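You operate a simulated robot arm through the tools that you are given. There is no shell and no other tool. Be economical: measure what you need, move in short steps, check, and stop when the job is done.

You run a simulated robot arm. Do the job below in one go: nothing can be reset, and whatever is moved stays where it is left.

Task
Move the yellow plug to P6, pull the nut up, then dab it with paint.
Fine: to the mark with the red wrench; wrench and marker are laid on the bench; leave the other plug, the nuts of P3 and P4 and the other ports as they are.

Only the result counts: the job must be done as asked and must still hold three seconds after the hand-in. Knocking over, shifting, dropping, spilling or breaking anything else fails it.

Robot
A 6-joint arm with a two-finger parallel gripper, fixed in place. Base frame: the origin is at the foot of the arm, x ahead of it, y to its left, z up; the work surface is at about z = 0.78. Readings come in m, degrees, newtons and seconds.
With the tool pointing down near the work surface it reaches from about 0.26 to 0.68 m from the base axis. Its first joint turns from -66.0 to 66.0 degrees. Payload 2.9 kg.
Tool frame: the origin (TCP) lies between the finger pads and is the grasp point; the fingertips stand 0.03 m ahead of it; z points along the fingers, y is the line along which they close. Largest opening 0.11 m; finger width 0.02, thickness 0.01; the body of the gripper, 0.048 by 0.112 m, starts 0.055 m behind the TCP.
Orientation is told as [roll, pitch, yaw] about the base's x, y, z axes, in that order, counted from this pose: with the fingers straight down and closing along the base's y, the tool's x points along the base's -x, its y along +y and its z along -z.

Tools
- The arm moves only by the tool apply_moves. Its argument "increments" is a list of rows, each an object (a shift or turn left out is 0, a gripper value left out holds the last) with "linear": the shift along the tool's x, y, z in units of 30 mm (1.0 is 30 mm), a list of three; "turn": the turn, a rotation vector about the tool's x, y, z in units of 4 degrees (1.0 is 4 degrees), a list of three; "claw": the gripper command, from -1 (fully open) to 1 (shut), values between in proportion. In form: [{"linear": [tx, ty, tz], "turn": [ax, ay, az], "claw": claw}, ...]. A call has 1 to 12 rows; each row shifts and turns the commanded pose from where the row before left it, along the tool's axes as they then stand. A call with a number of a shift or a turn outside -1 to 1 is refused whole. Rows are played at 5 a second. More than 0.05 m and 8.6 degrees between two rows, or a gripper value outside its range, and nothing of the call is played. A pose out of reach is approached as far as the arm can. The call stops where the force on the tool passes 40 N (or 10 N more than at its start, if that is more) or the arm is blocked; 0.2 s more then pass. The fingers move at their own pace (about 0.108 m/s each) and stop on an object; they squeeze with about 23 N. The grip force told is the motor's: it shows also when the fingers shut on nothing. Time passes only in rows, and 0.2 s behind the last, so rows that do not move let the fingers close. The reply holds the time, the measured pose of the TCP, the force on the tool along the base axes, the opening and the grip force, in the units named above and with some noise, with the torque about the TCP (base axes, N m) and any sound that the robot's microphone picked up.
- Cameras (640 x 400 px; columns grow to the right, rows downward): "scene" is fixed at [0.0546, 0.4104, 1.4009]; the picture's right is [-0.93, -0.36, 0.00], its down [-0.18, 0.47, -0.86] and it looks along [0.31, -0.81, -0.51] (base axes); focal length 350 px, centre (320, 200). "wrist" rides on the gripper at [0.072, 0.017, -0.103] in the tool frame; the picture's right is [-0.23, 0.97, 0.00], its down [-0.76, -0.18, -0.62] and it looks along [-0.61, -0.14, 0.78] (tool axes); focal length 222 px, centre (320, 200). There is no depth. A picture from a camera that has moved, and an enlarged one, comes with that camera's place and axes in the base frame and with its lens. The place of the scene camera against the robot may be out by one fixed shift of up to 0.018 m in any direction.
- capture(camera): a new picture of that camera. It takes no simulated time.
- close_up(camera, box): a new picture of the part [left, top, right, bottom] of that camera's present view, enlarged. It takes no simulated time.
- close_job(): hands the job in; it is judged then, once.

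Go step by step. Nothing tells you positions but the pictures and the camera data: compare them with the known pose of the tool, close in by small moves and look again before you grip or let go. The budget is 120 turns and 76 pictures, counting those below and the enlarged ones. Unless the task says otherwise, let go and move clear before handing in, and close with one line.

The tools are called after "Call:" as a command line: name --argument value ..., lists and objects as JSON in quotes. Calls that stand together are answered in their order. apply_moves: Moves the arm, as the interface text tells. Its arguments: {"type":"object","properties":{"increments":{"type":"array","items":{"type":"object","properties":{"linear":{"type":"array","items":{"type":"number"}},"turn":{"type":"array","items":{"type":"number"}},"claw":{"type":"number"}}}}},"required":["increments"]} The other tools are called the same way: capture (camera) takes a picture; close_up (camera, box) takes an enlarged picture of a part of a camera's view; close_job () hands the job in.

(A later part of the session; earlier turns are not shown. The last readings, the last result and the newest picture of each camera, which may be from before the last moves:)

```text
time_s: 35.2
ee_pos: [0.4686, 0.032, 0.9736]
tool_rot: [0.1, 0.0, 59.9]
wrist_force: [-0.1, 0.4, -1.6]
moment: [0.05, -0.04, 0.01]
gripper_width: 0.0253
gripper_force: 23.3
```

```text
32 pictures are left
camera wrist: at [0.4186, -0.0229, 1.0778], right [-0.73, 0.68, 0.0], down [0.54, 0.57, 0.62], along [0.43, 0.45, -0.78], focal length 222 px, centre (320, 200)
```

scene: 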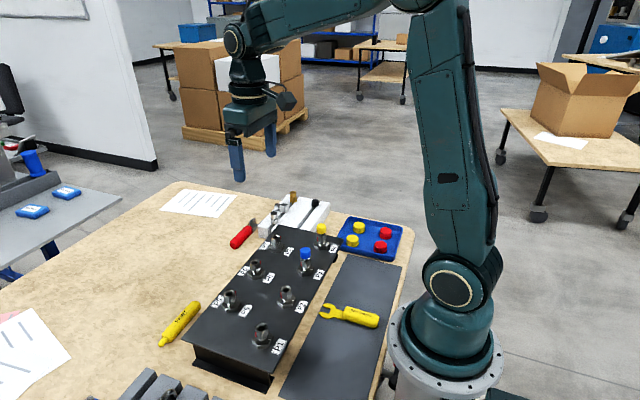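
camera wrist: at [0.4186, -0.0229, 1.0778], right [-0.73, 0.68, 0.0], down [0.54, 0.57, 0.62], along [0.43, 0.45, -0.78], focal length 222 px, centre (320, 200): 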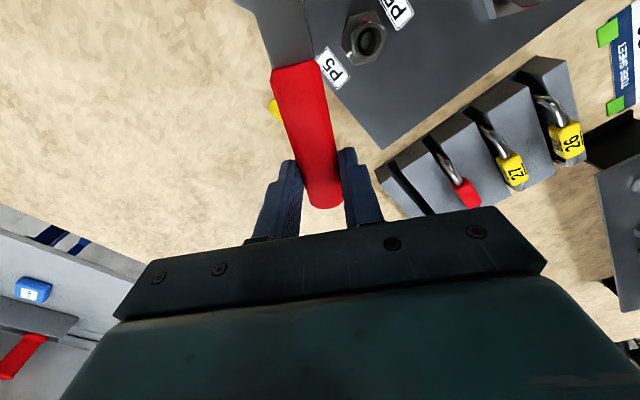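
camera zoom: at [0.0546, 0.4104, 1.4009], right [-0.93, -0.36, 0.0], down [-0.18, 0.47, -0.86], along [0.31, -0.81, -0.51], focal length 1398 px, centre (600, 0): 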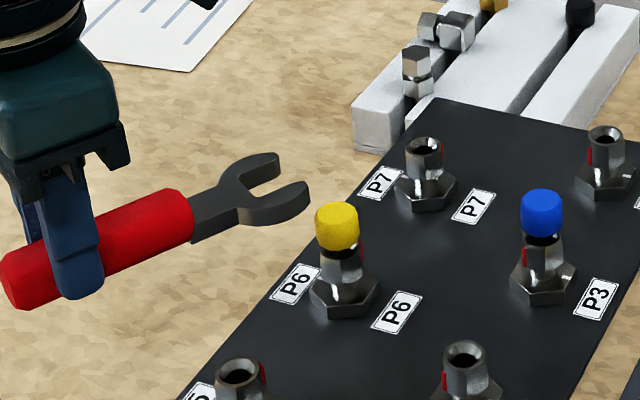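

The wrench hangs level and lines up with P6 (the rack items turn out to be padlocks). I'll lower it to nut height, still 35 mm back from P6.

Call:
apply_moves --increments '[{"linear": [0, 0, 0.8]}, {"linear": [0, 0, 0.8]}, {"linear": [0, 0, 0.7]}, {}]'

Call:
close_up --camera "scene" --box '[215, 230, 285, 290]'

```text
time_s: 36.2
ee_pos: [0.469, 0.0329, 0.9025]
tool_rot: [0.0, 0.0, 60.0]
wrist_force: [-0.2, 0.2, -1.3]
moment: [0.05, -0.04, -0.01]
gripper_width: 0.0256
gripper_force: 23.2
```

```text
6.67 times, centred on (250, 260) of scene
camera zoom: at [0.0546, 0.4104, 1.4009], right [-0.93, -0.36, 0.0], down [-0.18, 0.47, -0.86], along [0.31, -0.81, -0.51], focal length 2330 px, centre (787, -200)
```

zoom: 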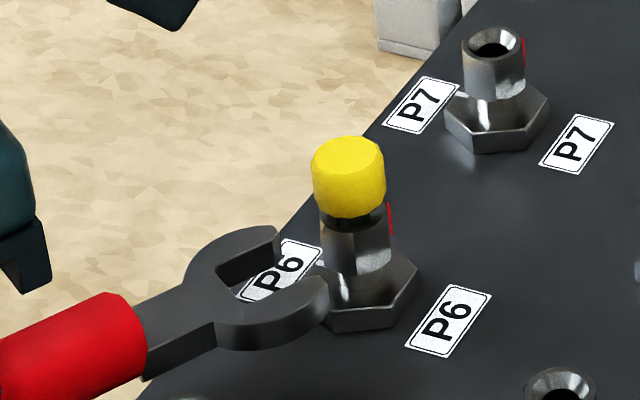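

I'm roughly on line. I'll advance 10 mm along the handle axis and check alignment at high zoom.

Call:
apply_moves --increments '[{"linear": [0.33, 0, 0]}, {}]'

Call:
close_up --camera "scene" --box '[237, 250, 277, 280]'

```text
time_s: 36.8
ee_pos: [0.463, 0.0231, 0.9041]
tool_rot: [0.0, 0.0, 60.0]
wrist_force: [0.2, 0.1, -0.4]
moment: [0.05, 0.02, 0.02]
gripper_width: 0.0252
gripper_force: 22.5
```

```text
13.33 times, centred on (257, 265) of scene
camera zoom: at [0.0546, 0.4104, 1.4009], right [-0.93, -0.36, 0.0], down [-0.18, 0.47, -0.86], along [0.31, -0.81, -0.51], focal length 4660 px, centre (1160, -667)
```

zoom: 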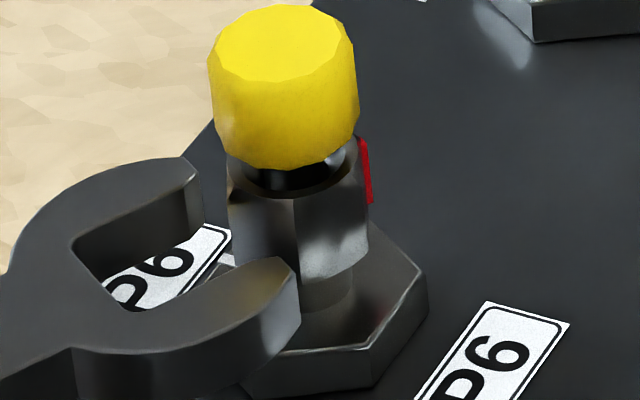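

The view is clear: a nut corner faces az≈64°, and the jaw is slightly wider than the nut. I'll rotate the approach to 64.5° about the nut and advance gently.

Call:
apply_moves --increments '[{"linear": [0, 0.155, 0], "turn": [0, 0, -0.56]}, {"linear": [0, 0.155, 0], "turn": [0, 0, -0.56]}, {"linear": [0.2, 0, 0]}, {"linear": [0.15, 0, 0]}, {}]'

Call:
close_up --camera "scene" --box '[237, 250, 277, 280]'

```text
time_s: 38.0
ee_pos: [0.4523, 0.0178, 0.905]
tool_rot: [0.0, -0.1, 64.6]
wrist_force: [0.7, -0.2, -1.0]
moment: [0.04, 0.0, -0.01]
gripper_width: 0.025
gripper_force: 23.2
```

```text
13.33 times, centred on (257, 265) of scene
camera zoom: at [0.0546, 0.4104, 1.4009], right [-0.93, -0.36, 0.0], down [-0.18, 0.47, -0.86], along [0.31, -0.81, -0.51], focal length 4660 px, centre (1160, -667)
```

zoom: 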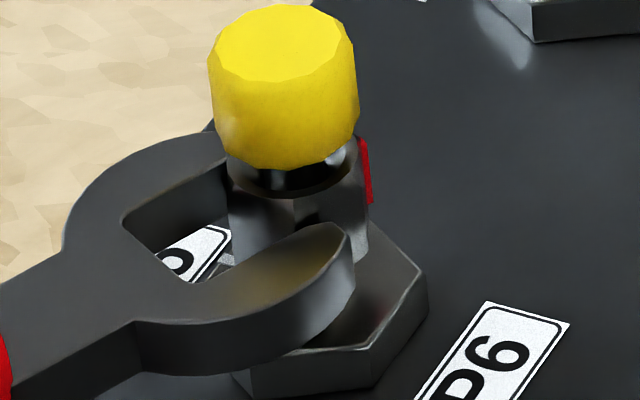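

Call:
apply_moves --increments '[{"linear": [0.13, 0.03, 0]}, {"linear": [0.13, 0, 0]}, {}]'

Call:
apply_moves --increments '[{"linear": [0.1, 0, 0]}, {}]'

Call:
close_up --camera "scene" --box '[237, 250, 277, 280]'

```text
time_s: 38.8
ee_pos: [0.4469, 0.0116, 0.9045]
tool_rot: [0.0, 0.1, 64.5]
wrist_force: [4.6, 0.0, 0.2]
moment: [0.02, -0.16, 0.49]
gripper_width: 0.0254
gripper_force: 23.0
```

```text
time_s: 39.4
ee_pos: [0.4465, 0.0103, 0.9043]
tool_rot: [-0.1, 0.0, 64.6]
wrist_force: [8.2, 8.8, -2.5]
moment: [0.39, -0.28, 0.21]
gripper_width: 0.0253
gripper_force: 23.2
```

```text
13.33 times, centred on (257, 265) of scene
camera zoom: at [0.0548, 0.4106, 1.4008], right [-0.93, -0.36, 0.0], down [-0.18, 0.47, -0.86], along [0.31, -0.81, -0.51], focal length 4660 px, centre (1160, -667)
```

zoom: 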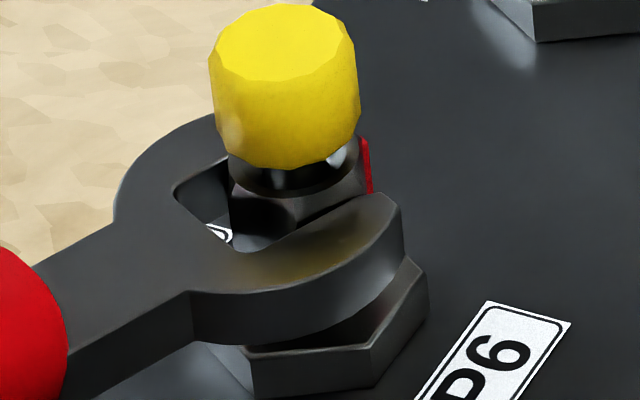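

Call:
apply_moves --increments '[{"linear": [-0.07, -0.05, 0]}, {}]'

Call:
apply_moves --increments '[{"linear": [0.1, 0, 0]}, {}]'

```text
time_s: 40.0
ee_pos: [0.4455, 0.0084, 0.9049]
tool_rot: [0.2, 0.2, 64.3]
wrist_force: [-0.4, 1.7, -0.6]
moment: [-0.05, 0.05, -0.22]
gripper_width: 0.0254
gripper_force: 22.5
```

```text
time_s: 40.6
ee_pos: [0.4474, 0.0083, 0.9054]
tool_rot: [0.0, -0.2, 64.5]
wrist_force: [1.1, 7.8, -3.0]
moment: [0.44, -0.15, -0.31]
gripper_width: 0.0253
gripper_force: 22.7
```

Call:
apply_moves --increments '[{"linear": [0.05, 0.02, 0]}, {}]'

Call:
close_up --camera "scene" --box '[237, 250, 277, 280]'

```text
time_s: 41.2
ee_pos: [0.4473, 0.0079, 0.9047]
tool_rot: [0.0, -0.2, 64.6]
wrist_force: [7.6, 16.0, -2.2]
moment: [0.62, -0.32, -0.18]
gripper_width: 0.0256
gripper_force: 23.2
```

```text
13.33 times, centred on (257, 265) of scene
camera zoom: at [0.0548, 0.4108, 1.4008], right [-0.93, -0.36, 0.0], down [-0.18, 0.47, -0.86], along [0.31, -0.81, -0.51], focal length 4660 px, centre (1160, -667)
```

zoom: 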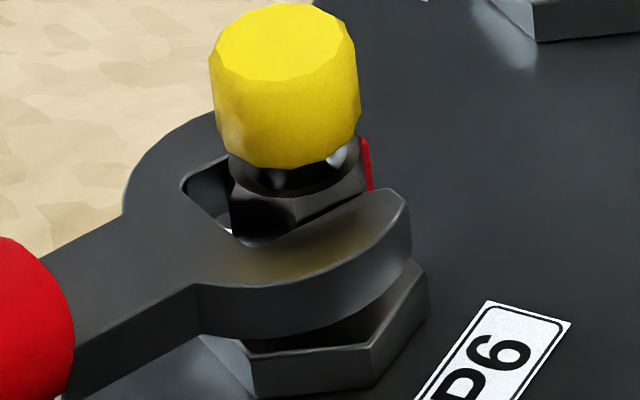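

The jaw is seated with a purely axial reaction, so I'll relax 1 mm and start a clockwise stroke around the nut, watching forces.

Call:
apply_moves --increments '[{"linear": [-0.05, 0, 0]}, {"linear": [0.009, -0.255, 0], "turn": [0, 0, 1]}, {"linear": [0.009, -0.255, 0], "turn": [0, 0, 1]}, {}]'

```text
time_s: 42.2
ee_pos: [0.4597, -0.0002, 0.9046]
tool_rot: [0.1, 0.2, 56.4]
wrist_force: [-0.8, -0.9, -1.6]
moment: [0.05, 0.05, -0.07]
gripper_width: 0.0255
gripper_force: 22.8
```

Call:
apply_moves --increments '[{"linear": [0.009, -0.255, 0], "turn": [0, 0, 1]}, {"linear": [0.009, -0.255, 0], "turn": [0, 0, 1]}, {"linear": [0.009, -0.255, 0], "turn": [0, 0, 1]}, {}]'

Call:
close_up --camera "scene" --box '[237, 250, 277, 280]'

```text
time_s: 43.2
ee_pos: [0.4774, -0.0142, 0.9045]
tool_rot: [0.0, 0.0, 44.4]
wrist_force: [0.0, 2.0, -0.7]
moment: [0.05, 0.02, -0.19]
gripper_width: 0.0256
gripper_force: 22.5
```

```text
13.33 times, centred on (257, 265) of scene
camera zoom: at [0.0546, 0.4104, 1.4009], right [-0.93, -0.36, 0.0], down [-0.18, 0.47, -0.86], along [0.31, -0.81, -0.51], focal length 4660 px, centre (1160, -667)
```

zoom: 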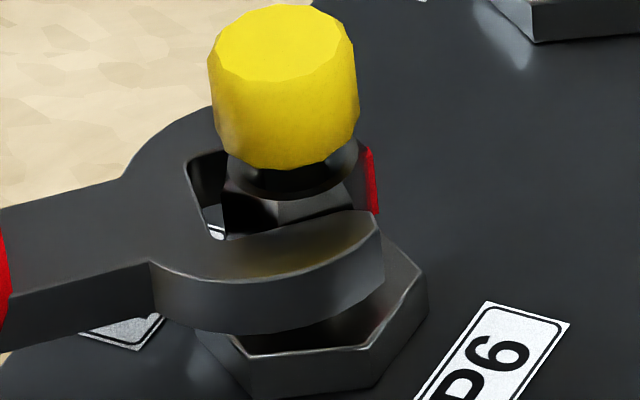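

The nut is turning smoothly with the wrench. I'll continue the stroke.

Call:
apply_moves --increments '[{"linear": [0.009, -0.255, 0], "turn": [0, 0, 1]}, {"linear": [0.009, -0.255, 0], "turn": [0, 0, 1]}, {"linear": [0.009, -0.255, 0], "turn": [0, 0, 1]}, {"linear": [0.009, -0.255, 0], "turn": [0, 0, 1]}, {"linear": [0.009, -0.255, 0], "turn": [0, 0, 1]}, {"linear": [0.009, -0.255, 0], "turn": [0, 0, 1]}, {}]'

Call:
apply_moves --increments '[{"linear": [0.009, -0.255, 0], "turn": [0, 0, 1]}, {"linear": [0.009, -0.255, 0], "turn": [0, 0, 1]}, {"linear": [0.009, -0.255, 0], "turn": [0, 0, 1]}, {"linear": [0.009, -0.255, 0], "turn": [0, 0, 1]}, {"linear": [0.009, -0.255, 0], "turn": [0, 0, 1]}, {"linear": [0.009, -0.255, 0], "turn": [0, 0, 1]}, {}]'

Call:
close_up --camera "scene" --box '[237, 250, 277, 280]'

```text
time_s: 44.8
ee_pos: [0.5014, -0.0537, 0.9058]
tool_rot: [0.0, 0.0, 20.4]
wrist_force: [-1.1, 4.2, -1.5]
moment: [0.15, -0.03, -0.45]
gripper_width: 0.0254
gripper_force: 23.3
```

```text
time_s: 46.4
ee_pos: [0.509, -0.0988, 0.9051]
tool_rot: [0.1, -0.1, -3.7]
wrist_force: [-1.3, 3.8, -1.6]
moment: [0.1, 0.02, -0.38]
gripper_width: 0.0255
gripper_force: 23.4
```

```text
13.33 times, centred on (257, 265) of scene
camera zoom: at [0.0546, 0.4105, 1.4009], right [-0.93, -0.36, 0.0], down [-0.18, 0.47, -0.86], along [0.31, -0.81, -0.51], focal length 4660 px, centre (1160, -667)
```

zoom: 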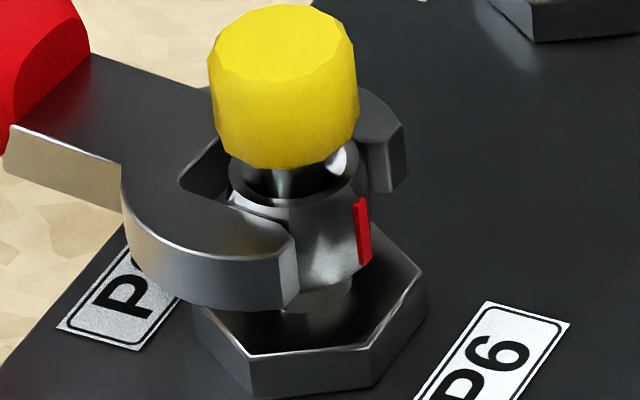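

Call:
apply_moves --increments '[{"linear": [0.009, -0.255, 0], "turn": [0, 0, 1]}, {"linear": [0.009, -0.255, 0], "turn": [0, 0, 1]}, {"linear": [0.009, -0.255, 0], "turn": [0, 0, 1]}, {"linear": [0.009, -0.255, 0], "turn": [0, 0, 1]}, {"linear": [0.009, -0.255, 0], "turn": [0, 0, 1]}, {"linear": [0.009, -0.255, 0], "turn": [0, 0, 1]}, {"linear": [0.009, -0.255, 0], "turn": [0, 0, 1]}, {}]'

Call:
apply_moves --increments '[{"linear": [0.009, -0.255, 0], "turn": [0, 0, 1]}, {"linear": [0.009, -0.255, 0], "turn": [0, 0, 1]}, {"linear": [0.009, -0.255, 0], "turn": [0, 0, 1]}, {"linear": [0.009, -0.255, 0], "turn": [0, 0, 1]}, {"linear": [0.009, -0.255, 0], "turn": [0, 0, 1]}, {"linear": [0.009, -0.255, 0], "turn": [0, 0, 1]}, {}]'

Call:
close_up --camera "scene" --box '[237, 250, 277, 280]'

```text
time_s: 48.2
ee_pos: [0.4936, -0.1491, 0.9059]
tool_rot: [0.0, 0.0, -31.5]
wrist_force: [-0.1, 0.4, -1.6]
moment: [-0.03, -0.05, -0.06]
gripper_width: 0.0257
gripper_force: 23.3
```

```text
time_s: 49.8
ee_pos: [0.4592, -0.1836, 0.9055]
tool_rot: [0.0, -0.1, -55.6]
wrist_force: [3.8, 3.1, -3.1]
moment: [-0.07, -0.18, -0.55]
gripper_width: 0.0255
gripper_force: 22.6
```

```text
13.33 times, centred on (257, 265) of scene
camera zoom: at [0.0547, 0.4105, 1.4009], right [-0.93, -0.36, 0.0], down [-0.18, 0.47, -0.86], along [0.31, -0.81, -0.51], focal length 4660 px, centre (1160, -667)
```

zoom: 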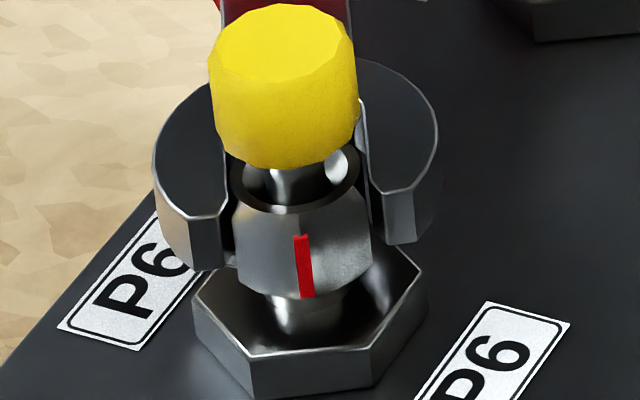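

Red is now around az 125°, exactly as planned. I'll retract the jaw, swing back 120° outside the nut and re-engage.

Call:
apply_moves --increments '[{"linear": [-0.3, 0, 0]}, {"linear": [-0.45, 0, 0]}, {"linear": [-0.45, 0, 0]}, {"linear": [0.012, 0.338, 0], "turn": [0, 0, -1]}, {"linear": [0.012, 0.338, 0], "turn": [0, 0, -1]}, {"linear": [0.012, 0.338, 0], "turn": [0, 0, -1]}, {"linear": [0.012, 0.338, 0], "turn": [0, 0, -1]}, {"linear": [0.012, 0.338, 0], "turn": [0, 0, -1]}, {"linear": [0.012, 0.338, 0], "turn": [0, 0, -1]}]'

Call:
apply_moves --increments '[{"linear": [0.012, 0.338, 0], "turn": [0, 0, -1]}, {"linear": [0.012, 0.338, 0], "turn": [0, 0, -1]}, {"linear": [0.012, 0.338, 0], "turn": [0, 0, -1]}, {"linear": [0.012, 0.338, 0], "turn": [0, 0, -1]}, {"linear": [0.012, 0.338, 0], "turn": [0, 0, -1]}, {"linear": [0.012, 0.338, 0], "turn": [0, 0, -1]}, {"linear": [0.012, 0.338, 0], "turn": [0, 0, -1]}, {"linear": [0.012, 0.338, 0], "turn": [0, 0, -1]}, {"linear": [0.012, 0.338, 0], "turn": [0, 0, -1]}, {"linear": [0.012, 0.338, 0], "turn": [0, 0, -1]}, {"linear": [0.012, 0.338, 0], "turn": [0, 0, -1]}, {"linear": [0.012, 0.338, 0], "turn": [0, 0, -1]}]'

Call:
apply_moves --increments '[{"linear": [0.012, 0.338, 0], "turn": [0, 0, -1]}, {"linear": [0.012, 0.338, 0], "turn": [0, 0, -1]}, {"linear": [0.012, 0.338, 0], "turn": [0, 0, -1]}, {"linear": [0.012, 0.338, 0], "turn": [0, 0, -1]}, {"linear": [0.012, 0.338, 0], "turn": [0, 0, -1]}, {"linear": [0.012, 0.338, 0], "turn": [0, 0, -1]}, {"linear": [0.012, 0.338, 0], "turn": [0, 0, -1]}, {"linear": [0.012, 0.338, 0], "turn": [0, 0, -1]}, {"linear": [0.012, 0.338, 0], "turn": [0, 0, -1]}, {"linear": [0.012, 0.338, 0], "turn": [0, 0, -1]}, {"linear": [0.012, 0.338, 0], "turn": [0, 0, -1]}, {"linear": [0.012, 0.338, 0], "turn": [0, 0, -1]}]'

Call:
close_up --camera "scene" --box '[217, 240, 277, 285]'

```text
time_s: 51.8
ee_pos: [0.5233, -0.1675, 0.9049]
tool_rot: [0.0, 0.0, -31.5]
wrist_force: [-0.2, 0.3, -2.0]
moment: [0.0, -0.06, -0.01]
gripper_width: 0.0256
gripper_force: 23.4
```

```text
time_s: 54.4
ee_pos: [0.5396, -0.0518, 0.9039]
tool_rot: [0.1, 0.0, 16.6]
wrist_force: [0.5, -0.4, -0.5]
moment: [0.03, -0.06, -0.01]
gripper_width: 0.0257
gripper_force: 22.7
```

```text
time_s: 57.0
ee_pos: [0.461, 0.0376, 0.9044]
tool_rot: [0.0, 0.0, 64.7]
wrist_force: [0.2, -1.0, -1.7]
moment: [0.03, -0.03, -0.02]
gripper_width: 0.0255
gripper_force: 23.3
```

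```text
8.89 times, centred on (247, 262) of scene
camera zoom: at [0.0546, 0.4104, 1.4009], right [-0.93, -0.36, 0.0], down [-0.18, 0.47, -0.86], along [0.31, -0.81, -0.51], focal length 3107 px, centre (969, -356)
```

zoom: 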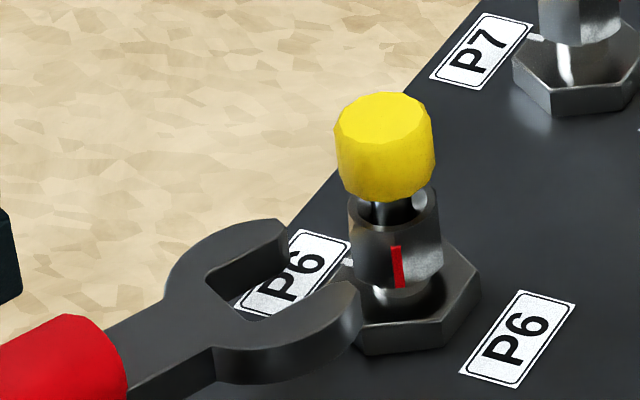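

Matches the earlier approach pose. The nut has threaded down slightly, so I'll lower 4 mm and re-engage along the same line.

Call:
apply_moves --increments '[{"linear": [0, 0, 0.13]}, {"linear": [0.3, 0, 0]}, {"linear": [0.3, 0, 0]}, {"linear": [0.2, 0, 0]}, {}]'

Call:
apply_moves --increments '[{"linear": [0.15, 0, 0]}, {"linear": [0.13, 0, 0]}, {}]'

Call:
close_up --camera "scene" --box '[237, 250, 277, 280]'

```text
time_s: 58.2
ee_pos: [0.4499, 0.0164, 0.8994]
tool_rot: [-0.2, 0.0, 64.5]
wrist_force: [4.2, -1.5, -1.5]
moment: [-0.01, -0.11, 0.39]
gripper_width: 0.0251
gripper_force: 23.3
```

```text
time_s: 59.0
ee_pos: [0.4464, 0.0079, 0.9006]
tool_rot: [0.0, 0.0, 64.6]
wrist_force: [1.0, -0.9, -1.2]
moment: [0.04, -0.01, 0.02]
gripper_width: 0.0255
gripper_force: 23.2
```

```text
13.33 times, centred on (257, 265) of scene
camera zoom: at [0.0546, 0.4104, 1.4009], right [-0.93, -0.36, 0.0], down [-0.18, 0.47, -0.86], along [0.31, -0.81, -0.51], focal length 4660 px, centre (1160, -667)
```

zoom: 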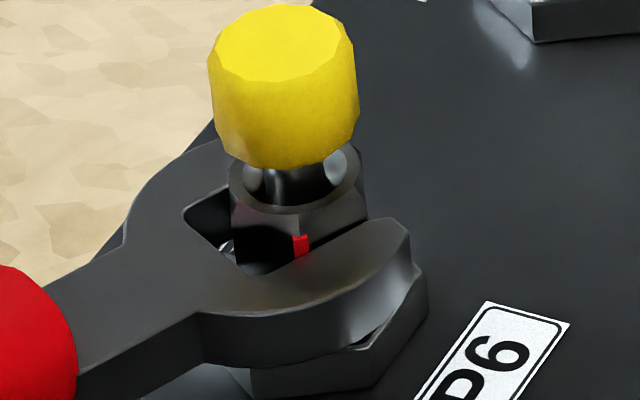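

Engaged cleanly. Second clockwise stroke, in batches with force checks.

Call:
apply_moves --increments '[{"linear": [0.009, -0.255, 0], "turn": [0, 0, 1]}, {"linear": [0.009, -0.255, 0], "turn": [0, 0, 1]}, {"linear": [0.009, -0.255, 0], "turn": [0, 0, 1]}, {"linear": [0.009, -0.255, 0], "turn": [0, 0, 1]}, {"linear": [0.009, -0.255, 0], "turn": [0, 0, 1]}, {"linear": [0.009, -0.255, 0], "turn": [0, 0, 1]}, {"linear": [0.009, -0.255, 0], "turn": [0, 0, 1]}, {"linear": [0.009, -0.255, 0], "turn": [0, 0, 1]}, {}]'

Call:
apply_moves --increments '[{"linear": [0.009, -0.255, 0], "turn": [0, 0, 1]}, {"linear": [0.009, -0.255, 0], "turn": [0, 0, 1]}, {"linear": [0.009, -0.255, 0], "turn": [0, 0, 1]}, {"linear": [0.009, -0.255, 0], "turn": [0, 0, 1]}, {"linear": [0.009, -0.255, 0], "turn": [0, 0, 1]}, {"linear": [0.009, -0.255, 0], "turn": [0, 0, 1]}, {"linear": [0.009, -0.255, 0], "turn": [0, 0, 1]}, {"linear": [0.009, -0.255, 0], "turn": [0, 0, 1]}, {}]'

Call:
close_up --camera "scene" --box '[237, 250, 277, 280]'

```text
time_s: 61.0
ee_pos: [0.4914, -0.0326, 0.9002]
tool_rot: [-0.1, 0.1, 32.5]
wrist_force: [-1.2, 2.3, 0.9]
moment: [0.03, 0.09, -0.22]
gripper_width: 0.0254
gripper_force: 23.0
```

```text
time_s: 63.0
ee_pos: [0.5078, -0.0907, 0.9017]
tool_rot: [-0.1, 0.2, 0.4]
wrist_force: [-10.9, 4.1, -4.9]
moment: [0.09, -0.07, -0.1]
gripper_width: 0.0255
gripper_force: 23.2
```

```text
13.33 times, centred on (257, 265) of scene
camera zoom: at [0.0544, 0.4105, 1.4009], right [-0.93, -0.36, 0.0], down [-0.18, 0.47, -0.86], along [0.31, -0.81, -0.51], focal length 4660 px, centre (1160, -667)
```

zoom: 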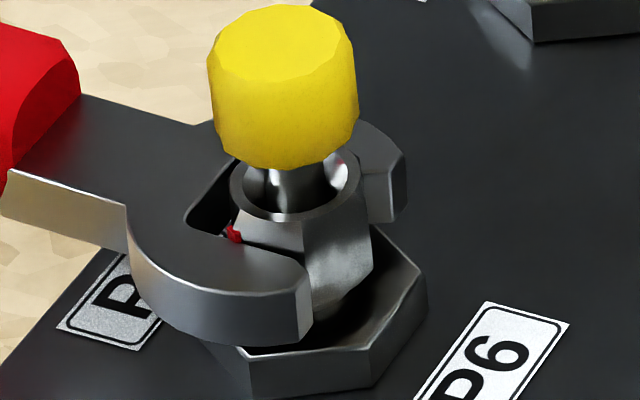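

Call:
apply_moves --increments '[{"linear": [0.04, -0.255, 0], "turn": [0, 0, 1]}, {"linear": [0.02, -0.255, 0], "turn": [0, 0, 1]}, {"linear": [0.009, -0.255, 0], "turn": [0, 0, 1]}, {"linear": [0.009, -0.255, 0], "turn": [0, 0, 1]}, {}]'

Call:
apply_moves --increments '[{"linear": [0.009, -0.255, 0], "turn": [0, 0, 1]}, {"linear": [0.009, -0.255, 0], "turn": [0, 0, 1]}, {"linear": [0.009, -0.255, 0], "turn": [0, 0, 1]}, {"linear": [0.009, -0.255, 0], "turn": [0, 0, 1]}, {"linear": [0.009, -0.255, 0], "turn": [0, 0, 1]}, {"linear": [0.009, -0.255, 0], "turn": [0, 0, 1]}, {}]'

```text
time_s: 64.2
ee_pos: [0.505, -0.122, 0.9015]
tool_rot: [0.0, -0.1, -15.7]
wrist_force: [1.9, 10.3, -2.4]
moment: [0.25, -0.24, -0.67]
gripper_width: 0.0254
gripper_force: 23.1
```

```text
time_s: 65.8
ee_pos: [0.4812, -0.1625, 0.9003]
tool_rot: [-0.1, 0.0, -39.6]
wrist_force: [5.7, 6.7, -0.9]
moment: [0.23, -0.12, -0.39]
gripper_width: 0.0257
gripper_force: 22.9
```

Call:
apply_moves --increments '[{"linear": [0.009, -0.255, 0], "turn": [0, 0, 1]}, {"linear": [0.009, -0.255, 0], "turn": [0, 0, 1]}, {"linear": [0.009, -0.255, 0], "turn": [0, 0, 1]}, {"linear": [0.009, -0.255, 0], "turn": [0, 0, 1]}, {"linear": [0.009, -0.255, 0], "turn": [0, 0, 1]}, {}]'

Call:
close_up --camera "scene" --box '[237, 250, 277, 280]'

```text
time_s: 67.2
ee_pos: [0.4537, -0.1849, 0.9014]
tool_rot: [0.0, 0.0, -59.5]
wrist_force: [6.2, 8.9, -1.1]
moment: [0.21, -0.22, -0.39]
gripper_width: 0.0253
gripper_force: 22.6
```

```text
13.33 times, centred on (257, 265) of scene
camera zoom: at [0.0548, 0.4106, 1.4008], right [-0.93, -0.36, 0.0], down [-0.18, 0.47, -0.86], along [0.31, -0.81, -0.51], focal length 4660 px, centre (1160, -667)
```

zoom: 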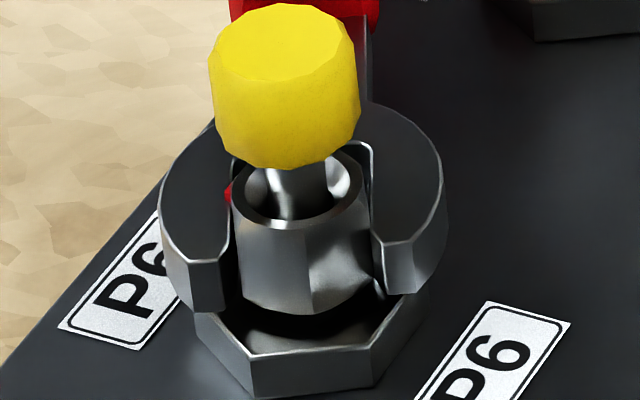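

Call:
apply_moves --increments '[{"linear": [0.009, -0.255, 0], "turn": [0, 0, 1]}, {}]'

Call:
close_up --camera "scene" --box '[237, 250, 277, 280]'

```text
time_s: 67.8
ee_pos: [0.4465, -0.1894, 0.9003]
tool_rot: [0.0, 0.2, -63.3]
wrist_force: [4.1, 18.1, -5.8]
moment: [0.06, -0.26, -0.55]
gripper_width: 0.0256
gripper_force: 23.7
```

```text
13.33 times, centred on (257, 265) of scene
camera zoom: at [0.0548, 0.4108, 1.4008], right [-0.93, -0.36, 0.0], down [-0.18, 0.47, -0.86], along [0.31, -0.81, -0.51], focal length 4660 px, centre (1160, -667)
```

zoom: 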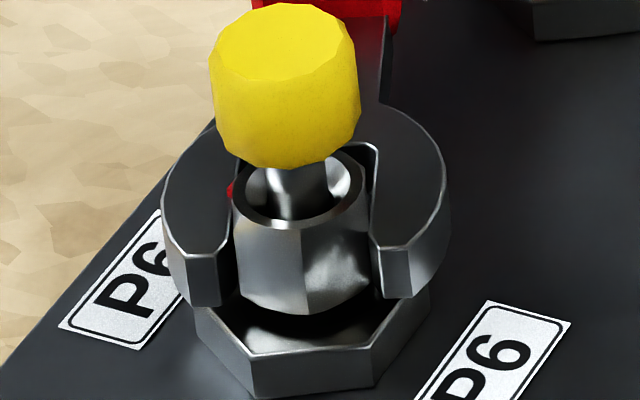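

I'll retract the jaw now and inspect the marks before any final trim.

Call:
apply_moves --increments '[{"linear": [-0.2, 0, 0]}, {"linear": [-0.5, 0, 0]}, {"linear": [-0.5, 0, 0]}, {}]'

Call:
close_up --camera "scene" --box '[237, 250, 277, 280]'

```text
time_s: 68.8
ee_pos: [0.4621, -0.2241, 0.9003]
tool_rot: [0.0, 0.0, -63.7]
wrist_force: [0.0, 0.2, -1.4]
moment: [-0.05, -0.03, -0.04]
gripper_width: 0.0258
gripper_force: 23.3
```

```text
13.33 times, centred on (257, 265) of scene
camera zoom: at [0.0546, 0.4104, 1.4009], right [-0.93, -0.36, 0.0], down [-0.18, 0.47, -0.86], along [0.31, -0.81, -0.51], focal length 4660 px, centre (1160, -667)
```

zoom: 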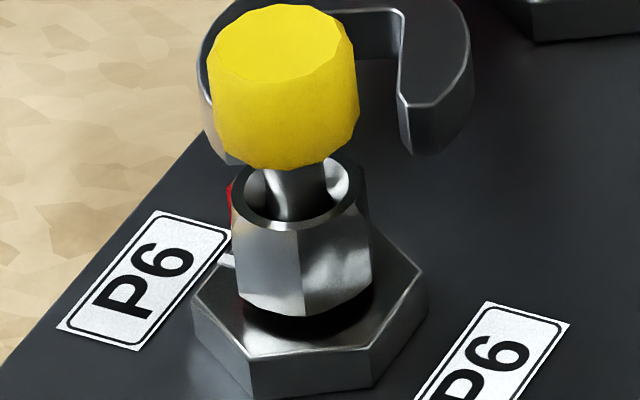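

By the hex corners the nut has turned about 240°, so red should be within a few degrees of white. I'll raise, turn to yaw 90 and look from the −y/+x side.

Call:
apply_moves --increments '[{"linear": [-0.3, 0, -1]}, {"linear": [0, 0, -1]}, {"linear": [0, 0, -0.6], "turn": [0, 0, -1]}, {"turn": [0, 0, -1]}, {"turn": [0, 0, -1]}, {"turn": [0, 0, -1]}, {"turn": [0, 0, -1]}, {"turn": [0, 0, -1]}, {"turn": [0, 0, -1]}, {"turn": [0, 0, -1]}, {"turn": [0, 0, -1]}, {"turn": [0, 0, -1]}]'

Call:
apply_moves --increments '[{"turn": [0, 0, -1]}, {"turn": [0, 0, -1]}, {"turn": [0, 0, -1]}, {"turn": [0, 0, -1]}, {"turn": [0, 0, -1]}, {"turn": [0, 0, -1]}, {"turn": [0, 0, -1]}, {"turn": [0, 0, -1]}, {"turn": [0, 0, -1]}, {"turn": [0, 0, -1]}, {"turn": [0, 0, -1]}, {"turn": [0, 0, -1]}]'

Call:
apply_moves --increments '[{"turn": [0, 0, -1]}, {"turn": [0, 0, -1]}, {"turn": [0, 0, -1]}, {"turn": [0, 0, -1]}, {"turn": [0, 0, -1]}, {"turn": [0, 0, -1]}, {"turn": [0, 0, -1]}, {"turn": [0, 0, -1]}, {"turn": [0, 0, -1]}, {"turn": [0, 0, -1]}, {"turn": [0, 0, -1]}, {"turn": [0, 0, -1]}]'

```text
time_s: 71.4
ee_pos: [0.4664, -0.2299, 0.9785]
tool_rot: [0.0, 0.0, -23.4]
wrist_force: [-0.6, 0.5, -1.1]
moment: [-0.03, -0.06, -0.02]
gripper_width: 0.0254
gripper_force: 23.1
```

```text
time_s: 74.0
ee_pos: [0.4668, -0.2298, 0.9782]
tool_rot: [0.0, 0.0, 24.7]
wrist_force: [0.9, -0.9, -1.1]
moment: [0.03, -0.08, 0.03]
gripper_width: 0.0252
gripper_force: 23.0
```

```text
time_s: 76.6
ee_pos: [0.4646, -0.23, 0.9784]
tool_rot: [0.1, 0.1, 72.6]
wrist_force: [-0.4, -0.5, -1.4]
moment: [0.04, -0.02, 0.0]
gripper_width: 0.0254
gripper_force: 23.3
```

Call:
apply_moves --increments '[{"turn": [0, 0, -1]}, {"turn": [0, 0, -1]}, {"turn": [0, 0, -1]}, {"turn": [0, 0, -1]}, {"turn": [0, 0, -0.35]}, {"linear": [-0.9, -0.05, 0]}, {"linear": [-0.9, -0.05, 0]}, {"linear": [-0.9, -0.05, 0]}, {"linear": [-0.9, -0.05, 0]}, {"linear": [-0.73, 0, 0.5]}, {}]'

Call:
close_up --camera "wrist" --box '[370, 90, 440, 150]'

```text
time_s: 79.0
ee_pos: [0.4729, -0.0999, 0.9627]
tool_rot: [0.0, -0.1, 89.9]
wrist_force: [-0.6, 0.8, -1.4]
moment: [0.06, -0.03, 0.01]
gripper_width: 0.0253
gripper_force: 22.9
```

```text
6.67 times, centred on (405, 120) of wrist
camera zoom: at [0.4566, -0.1738, 1.0669], right [-0.97, 0.23, 0.0], down [0.18, 0.76, 0.62], along [0.14, 0.61, -0.78], focal length 1481 px, centre (-247, 733)
```

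zoom: 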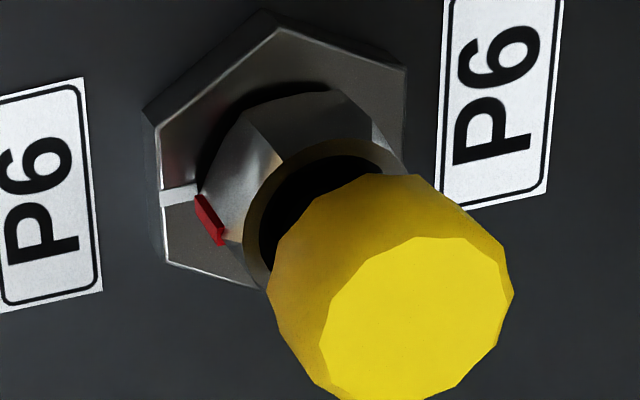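

The marks are close: red sits about 5° short of white. I'll re-engage with the handle at +x for a small final trim.

Call:
apply_moves --increments '[{"linear": [-0.25, -0.8, 0]}, {"linear": [-0.25, -0.8, 0]}, {"linear": [-0.24, -0.75, 0]}, {"turn": [0, 0, 1]}, {"turn": [0, 0, 1]}, {"turn": [0, 0, 1]}, {"turn": [0, 0, 1]}, {"turn": [0, 0, 1]}, {"turn": [0, 0, 1]}, {"turn": [0, 0, 1]}, {"turn": [0, 0, 1]}, {"turn": [0, 0, 1]}]'

Call:
apply_moves --increments '[{"turn": [0, 0, 1]}, {"turn": [0, 0, 1]}, {"turn": [0, 0, 1]}, {"turn": [0, 0, 1]}, {"turn": [0, 0, 1]}, {"turn": [0, 0, 1]}, {"turn": [0, 0, 1]}, {"turn": [0, 0, 1]}, {"turn": [0, 0, 1]}, {"turn": [0, 0, 1]}, {"turn": [0, 0, 1]}, {"turn": [0, 0, 1]}]'

```text
time_s: 81.6
ee_pos: [0.5436, -0.0777, 0.9641]
tool_rot: [0.0, 0.0, 53.8]
wrist_force: [0.8, -0.1, -1.3]
moment: [0.03, -0.01, -0.03]
gripper_width: 0.0252
gripper_force: 22.9
```

```text
time_s: 84.2
ee_pos: [0.5433, -0.0789, 0.964]
tool_rot: [0.0, 0.0, 5.9]
wrist_force: [-0.2, -0.5, -1.0]
moment: [-0.02, -0.01, 0.02]
gripper_width: 0.0256
gripper_force: 22.6
```

Call:
apply_moves --increments '[{"linear": [0, 0, 0.8]}, {"linear": [0, 0, 0.8]}, {"linear": [0, 0, 0.57]}, {"linear": [0.3, 0, 0]}, {"linear": [0.3, 0, 0]}, {}]'

Call:
close_up --camera "scene" --box '[237, 250, 277, 280]'

```text
time_s: 85.6
ee_pos: [0.5299, -0.0799, 0.9014]
tool_rot: [-0.3, -1.0, 6.0]
wrist_force: [32.4, 5.5, 5.1]
moment: [0.29, -0.81, -0.47]
gripper_width: 0.0258
gripper_force: 23.3
```

```text
13.33 times, centred on (257, 265) of scene
camera zoom: at [0.0553, 0.4106, 1.4008], right [-0.93, -0.36, 0.0], down [-0.18, 0.47, -0.86], along [0.31, -0.81, -0.51], focal length 4660 px, centre (1160, -667)
```

zoom: 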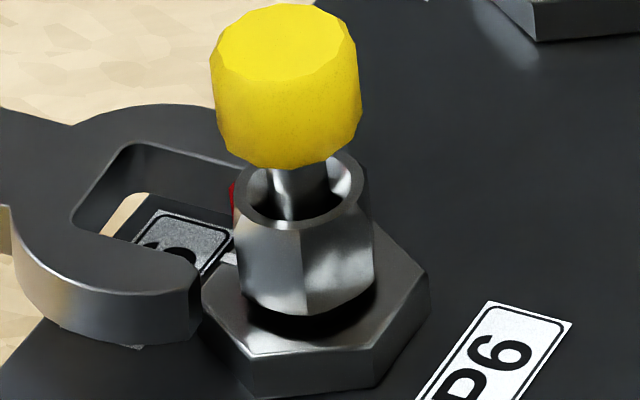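

It's catching early, and the moment says the contact is low, at the rim of the base hex. I'll back off, raise 3.5 mm and retry.

Call:
apply_moves --increments '[{"linear": [-0.3, 0, 0]}, {"linear": [0, 0, -0.12]}, {}]'

Call:
apply_moves --increments '[{"linear": [0.15, 0, 0]}, {"linear": [0.15, 0, 0]}, {"linear": [0.1, 0, 0]}, {}]'

Call:
close_up --camera "scene" --box '[217, 240, 277, 285]'

```text
time_s: 86.4
ee_pos: [0.5329, -0.079, 0.9021]
tool_rot: [-0.1, 0.2, 5.8]
wrist_force: [0.4, -0.1, -1.3]
moment: [0.01, -0.03, 0.0]
gripper_width: 0.0257
gripper_force: 22.9
```

```text
time_s: 87.4
ee_pos: [0.5228, -0.0804, 0.9024]
tool_rot: [0.0, 0.0, 5.9]
wrist_force: [2.4, 2.0, -1.6]
moment: [0.1, -0.14, -0.28]
gripper_width: 0.0256
gripper_force: 22.9
```

```text
8.89 times, centred on (247, 262) of scene
camera zoom: at [0.0547, 0.4105, 1.4009], right [-0.93, -0.36, 0.0], down [-0.18, 0.47, -0.86], along [0.31, -0.81, -0.51], focal length 3107 px, centre (969, -356)
```

zoom: 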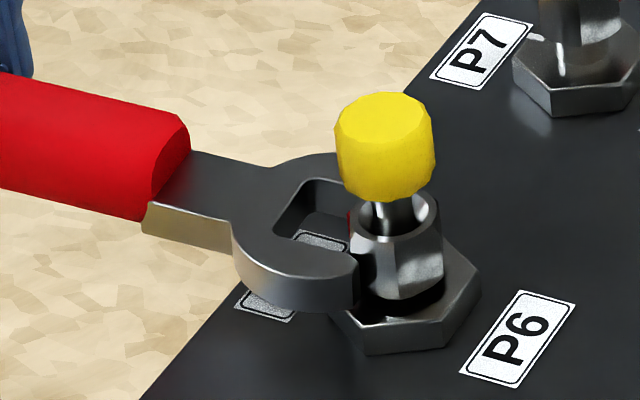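

Call:
apply_moves --increments '[{"linear": [0.13, 0.03, 0]}, {"linear": [0.13, 0, 0]}, {}]'

Call:
apply_moves --increments '[{"linear": [0.13, 0, 0]}, {}]'

Call:
close_up --camera "scene" --box '[237, 250, 277, 280]'

```text
time_s: 88.2
ee_pos: [0.5158, -0.0799, 0.9019]
tool_rot: [-0.1, 0.0, 5.9]
wrist_force: [1.3, 4.7, -0.2]
moment: [0.16, -0.04, -0.63]
gripper_width: 0.0259
gripper_force: 23.3
```

```text
time_s: 88.8
ee_pos: [0.5113, -0.0815, 0.9023]
tool_rot: [0.0, 0.0, 5.9]
wrist_force: [3.7, 5.9, -0.9]
moment: [0.21, -0.16, -0.68]
gripper_width: 0.0257
gripper_force: 23.1
```

```text
13.33 times, centred on (257, 265) of scene
camera zoom: at [0.0547, 0.4105, 1.4008], right [-0.93, -0.36, 0.0], down [-0.18, 0.47, -0.86], along [0.31, -0.81, -0.51], focal length 4660 px, centre (1160, -667)
```

zoom: 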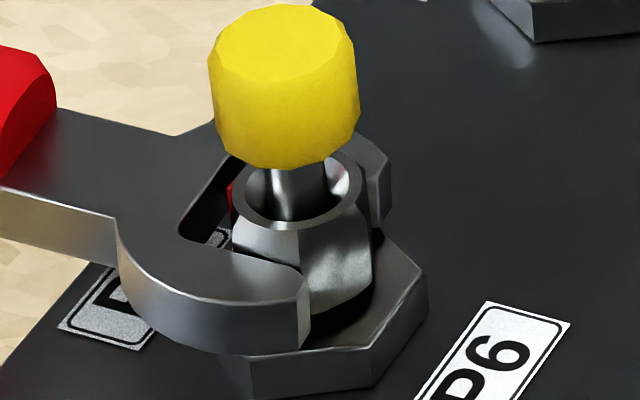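

Call:
apply_moves --increments '[{"linear": [0.08, 0.04, 0]}, {}]'

Call:
apply_moves --increments '[{"linear": [0.009, -0.255, 0], "turn": [0, 0, 1]}, {"linear": [0.009, -0.255, 0], "turn": [0, 0, 1]}, {}]'

Call:
close_up --camera "scene" --box '[237, 250, 277, 280]'

```text
time_s: 89.4
ee_pos: [0.5102, -0.0799, 0.904]
tool_rot: [-0.1, -0.2, 5.8]
wrist_force: [12.7, -0.3, 0.4]
moment: [-0.12, -0.38, -0.09]
gripper_width: 0.0254
gripper_force: 23.1
```

```text
time_s: 90.2
ee_pos: [0.509, -0.0954, 0.901]
tool_rot: [0.1, 0.1, -2.2]
wrist_force: [-0.7, 2.7, -1.2]
moment: [0.07, -0.04, -0.26]
gripper_width: 0.0253
gripper_force: 23.1
```

```text
13.33 times, centred on (257, 265) of scene
camera zoom: at [0.0546, 0.4105, 1.4009], right [-0.93, -0.36, 0.0], down [-0.18, 0.47, -0.86], along [0.31, -0.81, -0.51], focal length 4660 px, centre (1160, -667)
```

zoom: 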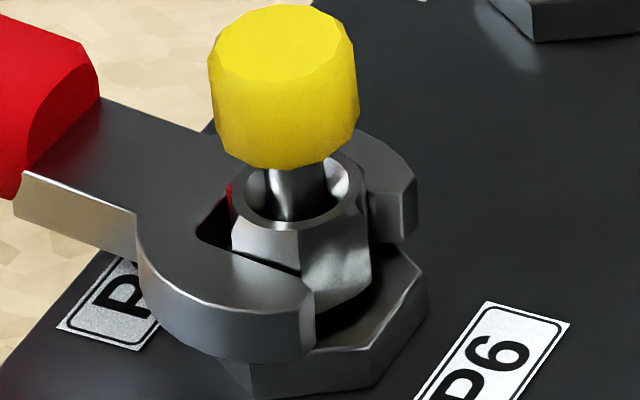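

Call:
apply_moves --increments '[{"linear": [0.009, -0.255, 0], "turn": [0, 0, 1]}, {"linear": [0.005, -0.13, 0], "turn": [0, 0, 0.5]}, {}]'

Call:
close_up --camera "scene" --box '[237, 250, 277, 280]'

```text
time_s: 91.0
ee_pos: [0.5063, -0.1063, 0.9011]
tool_rot: [0.0, 0.1, -8.1]
wrist_force: [-0.1, 9.1, -5.6]
moment: [0.15, -0.52, -0.33]
gripper_width: 0.0255
gripper_force: 22.6
```

```text
13.33 times, centred on (257, 265) of scene
camera zoom: at [0.0547, 0.4106, 1.4008], right [-0.93, -0.36, 0.0], down [-0.18, 0.47, -0.86], along [0.31, -0.81, -0.51], focal length 4660 px, centre (1160, -667)
```

zoom: 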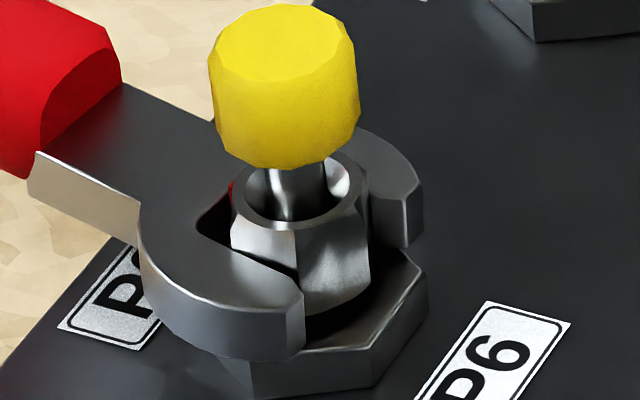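

Call:
apply_moves --increments '[{"linear": [0.007, -0.21, 0], "turn": [0, 0, 0.8]}, {}]'

Call:
apply_moves --increments '[{"linear": [0, 0.03, 0]}, {"linear": [-0.4, 0, 0]}, {"linear": [-0.6, 0, 0]}, {"linear": [-0.4, 0, 0]}, {"linear": [0, 0, -1]}, {"linear": [0, 0, -1]}, {"turn": [0, 0, -1]}, {"turn": [0, 0, -1]}, {"turn": [0, 0, -1]}, {"turn": [0, 0, -1]}, {"turn": [0, 0, -1]}, {"turn": [0, 0, -1]}]'

Call:
apply_moves --increments '[{"turn": [0, 0, -1]}, {"turn": [0, 0, -1]}, {"turn": [0, 0, -1]}, {"turn": [0, 0, -1]}, {"turn": [0, 0, -1]}, {"turn": [0, 0, -1]}, {"turn": [0, 0, -1]}, {"turn": [0, 0, -1]}, {"turn": [0, 0, -1]}, {"turn": [0, 0, -1]}, {"turn": [0, 0, -1]}, {"turn": [0, 0, -1]}]'

```text
time_s: 91.6
ee_pos: [0.5053, -0.1125, 0.9011]
tool_rot: [0.0, 0.2, -11.3]
wrist_force: [-3.2, 11.4, -5.5]
moment: [0.24, -0.31, -0.39]
gripper_width: 0.0256
gripper_force: 22.8
```

```text
time_s: 94.2
ee_pos: [0.5477, -0.1209, 0.9622]
tool_rot: [0.0, 0.0, 12.6]
wrist_force: [0.3, -0.2, -1.0]
moment: [0.01, -0.03, 0.03]
gripper_width: 0.0257
gripper_force: 23.1
```

```text
time_s: 96.8
ee_pos: [0.5472, -0.1205, 0.9621]
tool_rot: [0.0, 0.0, 60.8]
wrist_force: [0.3, 0.2, -0.3]
moment: [0.05, -0.04, 0.01]
gripper_width: 0.0254
gripper_force: 23.3
```

Call:
apply_moves --increments '[{"turn": [0, 0, -1]}, {"turn": [0, 0, -1]}, {"turn": [0, 0, -1]}, {"turn": [0, 0, -1]}, {"turn": [0, 0, -1]}, {"turn": [0, 0, -1]}, {"turn": [0, 0, -1]}, {"turn": [0, 0, -0.3]}, {"linear": [-0.23, 0.83, 0]}, {"linear": [-0.23, 0.83, 0]}, {"linear": [-0.22, 0.81, 0]}, {}]'

Call:
close_up --camera "wrist" --box '[370, 90, 440, 150]'

```text
time_s: 99.4
ee_pos: [0.473, -0.0998, 0.9627]
tool_rot: [0.0, 0.0, 89.9]
wrist_force: [0.3, -0.4, -1.5]
moment: [0.03, -0.01, -0.02]
gripper_width: 0.0255
gripper_force: 23.3
```

```text
6.67 times, centred on (405, 120) of wrist
camera zoom: at [0.4562, -0.1726, 1.0661], right [-0.97, 0.23, 0.0], down [0.18, 0.76, 0.62], along [0.14, 0.61, -0.78], focal length 1481 px, centre (-247, 733)
```

zoom: 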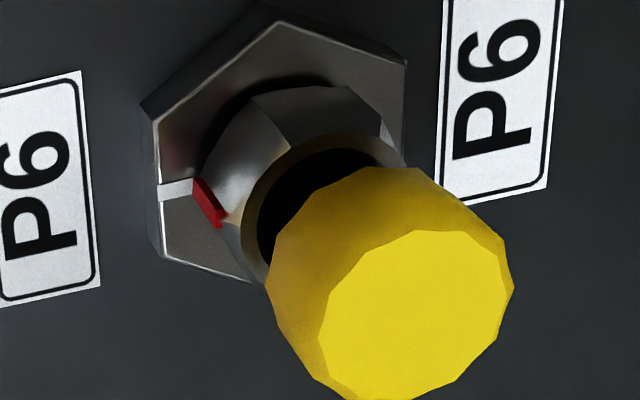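

Red now meets the white mark. Next I'll lay the wrench back where it was on the bench.

Call:
apply_moves --increments '[{"linear": [0.8, -0.44, 0]}, {"linear": [0.8, -0.44, 0]}, {"linear": [0.8, -0.44, 0]}, {"linear": [0.8, -0.44, 0]}, {"linear": [0.8, -0.44, 0]}, {"linear": [0.83, -0.46, 0]}, {"linear": [0, 0, 1]}, {"linear": [0, 0, 1]}, {"linear": [0, 0, 1]}, {"linear": [0, 0, 1]}, {"linear": [0, 0, 0.5]}, {}]'

Call:
apply_moves --increments '[{"linear": [0, 0, 0.1]}, {"linear": [0, 0, 0.1]}, {"linear": [0, 0, 0.1]}, {}]'

```text
time_s: 102.0
ee_pos: [0.5525, -0.2442, 0.8273]
tool_rot: [0.0, 0.0, 89.9]
wrist_force: [0.4, 0.3, -1.7]
moment: [0.0, 0.0, 0.02]
gripper_width: 0.0254
gripper_force: 22.3
```

```text
time_s: 103.0
ee_pos: [0.5532, -0.2447, 0.8183]
tool_rot: [-0.1, 0.1, 89.9]
wrist_force: [0.3, 2.1, 4.7]
moment: [-0.6, -0.02, 0.14]
gripper_width: 0.0257
gripper_force: 22.8
```

Call:
apply_moves --increments '[{"linear": [0, 0, 0.03]}, {"claw": -0.1}, {}, {}, {"linear": [0, 0, -0.5]}, {"linear": [0, 0, -1]}, {"linear": [0, 0, -1]}, {"linear": [0, 0, -1]}, {"linear": [0, 0, -1]}, {"linear": [0, 0, -1]}]'

Call:
capture --camera "wrist"

```text
time_s: 105.2
ee_pos: [0.552, -0.2448, 0.982]
tool_rot: [0.0, 0.0, 89.9]
wrist_force: [-0.1, -0.2, 0.3]
moment: [0.04, 0.0, 0.01]
gripper_width: 0.0606
gripper_force: 0.0
```

```text
10 pictures are left
camera wrist: at [0.5351, -0.3185, 1.0857], right [-0.97, 0.23, 0.0], down [0.18, 0.76, 0.62], along [0.14, 0.61, -0.78], focal length 222 px, centre (320, 200)
```

wrist: 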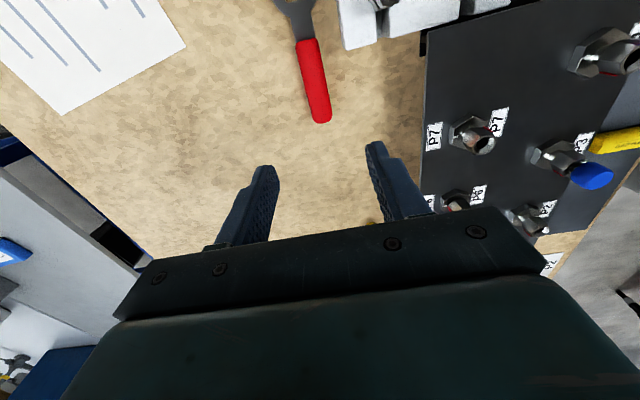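

The wrench is laid down. The marker lies along y at x≈0.514, y from −0.012 to 0.109, with its tip at +y. I'll turn to yaw −90 so the tip ends up ahead of the grip.

Call:
apply_moves --increments '[{"turn": [0, 0, 1]}, {"turn": [0, 0, 1]}, {"turn": [0, 0, 1]}, {"turn": [0, 0, 1]}, {"turn": [0, 0, 1]}, {"turn": [0, 0, 1]}, {"turn": [0, 0, 1]}, {"turn": [0, 0, 1]}, {"turn": [0, 0, 1]}, {"turn": [0, 0, 1]}, {"turn": [0, 0, 1]}, {"turn": [0, 0, 1]}]'

Call:
apply_moves --increments '[{"turn": [0, 0, 1]}, {"turn": [0, 0, 1]}, {"turn": [0, 0, 1]}, {"turn": [0, 0, 1]}, {"turn": [0, 0, 1]}, {"turn": [0, 0, 1]}, {"turn": [0, 0, 1]}, {"turn": [0, 0, 1]}, {"turn": [0, 0, 1]}, {"turn": [0, 0, 1]}, {"turn": [0, 0, 0.475]}]'

Call:
apply_moves --increments '[{"linear": [0, 1, 0]}, {"linear": [0, 1, 0]}, {"linear": [0, 1, 0]}, {"linear": [0, 1, 0]}, {"linear": [0, 1, 0]}, {"linear": [0, 1, 0]}, {"linear": [0, 1, 0]}, {"linear": [0, 1, 0]}, {"linear": [0, 0.83, 0]}]'

Call:
apply_moves --increments '[{"turn": [0, 0, 1]}, {"turn": [0, 0, 1]}, {"turn": [0, 0, 1]}, {"turn": [0, 0, 1]}, {"turn": [0, 0, 1]}, {"turn": [0, 0, 1]}, {"turn": [0, 0, 1]}, {"turn": [0, 0, 1]}, {"turn": [0, 0, 1]}, {"turn": [0, 0, 1]}, {"turn": [0, 0, 1]}, {"turn": [0, 0, 1]}]'

Call:
apply_moves --increments '[{"turn": [0, 0, 1]}, {"turn": [0, 0, 1]}, {"turn": [0, 0, 1]}, {"turn": [0, 0, 1]}, {"turn": [0, 0, 1]}, {"turn": [0, 0, 1]}, {"turn": [0, 0, 1]}, {"turn": [0, 0, 1]}, {"turn": [0, 0, 1]}, {"turn": [0, 0, 1]}, {"turn": [0, 0, 0.5]}]'

```text
time_s: 107.8
ee_pos: [0.5532, -0.2467, 0.9825]
tool_rot: [0.0, 0.0, 41.8]
wrist_force: [-0.1, -0.4, -0.8]
moment: [0.02, 0.02, -0.02]
gripper_width: 0.0604
gripper_force: 0.0
```

```text
time_s: 110.2
ee_pos: [0.5529, -0.2459, 0.9822]
tool_rot: [0.0, 0.0, -0.1]
wrist_force: [0.4, -0.3, 0.5]
moment: [0.02, 0.01, 0.01]
gripper_width: 0.0603
gripper_force: 0.1
```

```text
time_s: 112.2
ee_pos: [0.5523, 0.0211, 0.9821]
tool_rot: [0.1, 0.0, 0.0]
wrist_force: [-0.5, 0.4, -0.3]
moment: [-0.01, -0.01, -0.03]
gripper_width: 0.0608
gripper_force: 0.0
```

```text
time_s: 114.8
ee_pos: [0.5535, 0.0198, 0.982]
tool_rot: [0.0, 0.0, -48.1]
wrist_force: [-0.2, -1.4, 0.3]
moment: [-0.04, 0.0, 0.0]
gripper_width: 0.0605
gripper_force: 0.1
```

```text
time_s: 117.2
ee_pos: [0.5535, 0.0199, 0.9812]
tool_rot: [0.0, 0.0, -90.2]
wrist_force: [-1.1, 0.2, 0.7]
moment: [-0.03, -0.04, 0.01]
gripper_width: 0.0604
gripper_force: 0.0
```

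Call:
apply_moves --increments '[{"linear": [0, -0.64, 0]}, {"linear": [0, -0.64, 0]}, {"linear": [0, 0, 1]}, {"linear": [0, 0, 1]}, {"linear": [0, 0, 1]}, {"linear": [0, 0, 0.7]}, {}]'

Call:
capture --camera "wrist"

```text
time_s: 118.8
ee_pos: [0.5151, 0.0206, 0.8715]
tool_rot: [0.0, 0.1, -90.0]
wrist_force: [-0.2, 0.3, -0.3]
moment: [0.03, 0.0, -0.01]
gripper_width: 0.0605
gripper_force: 0.0
```

```text
9 pictures are left
camera wrist: at [0.5325, 0.0919, 0.9754], right [0.97, -0.23, 0.0], down [-0.18, -0.76, 0.62], along [-0.14, -0.61, -0.78], focal length 222 px, centre (320, 200)
```

wrist: 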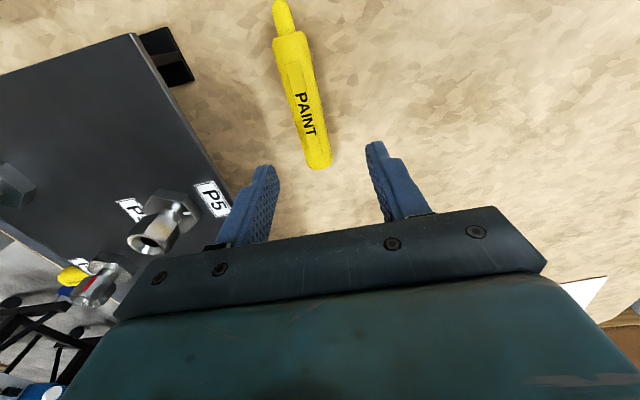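

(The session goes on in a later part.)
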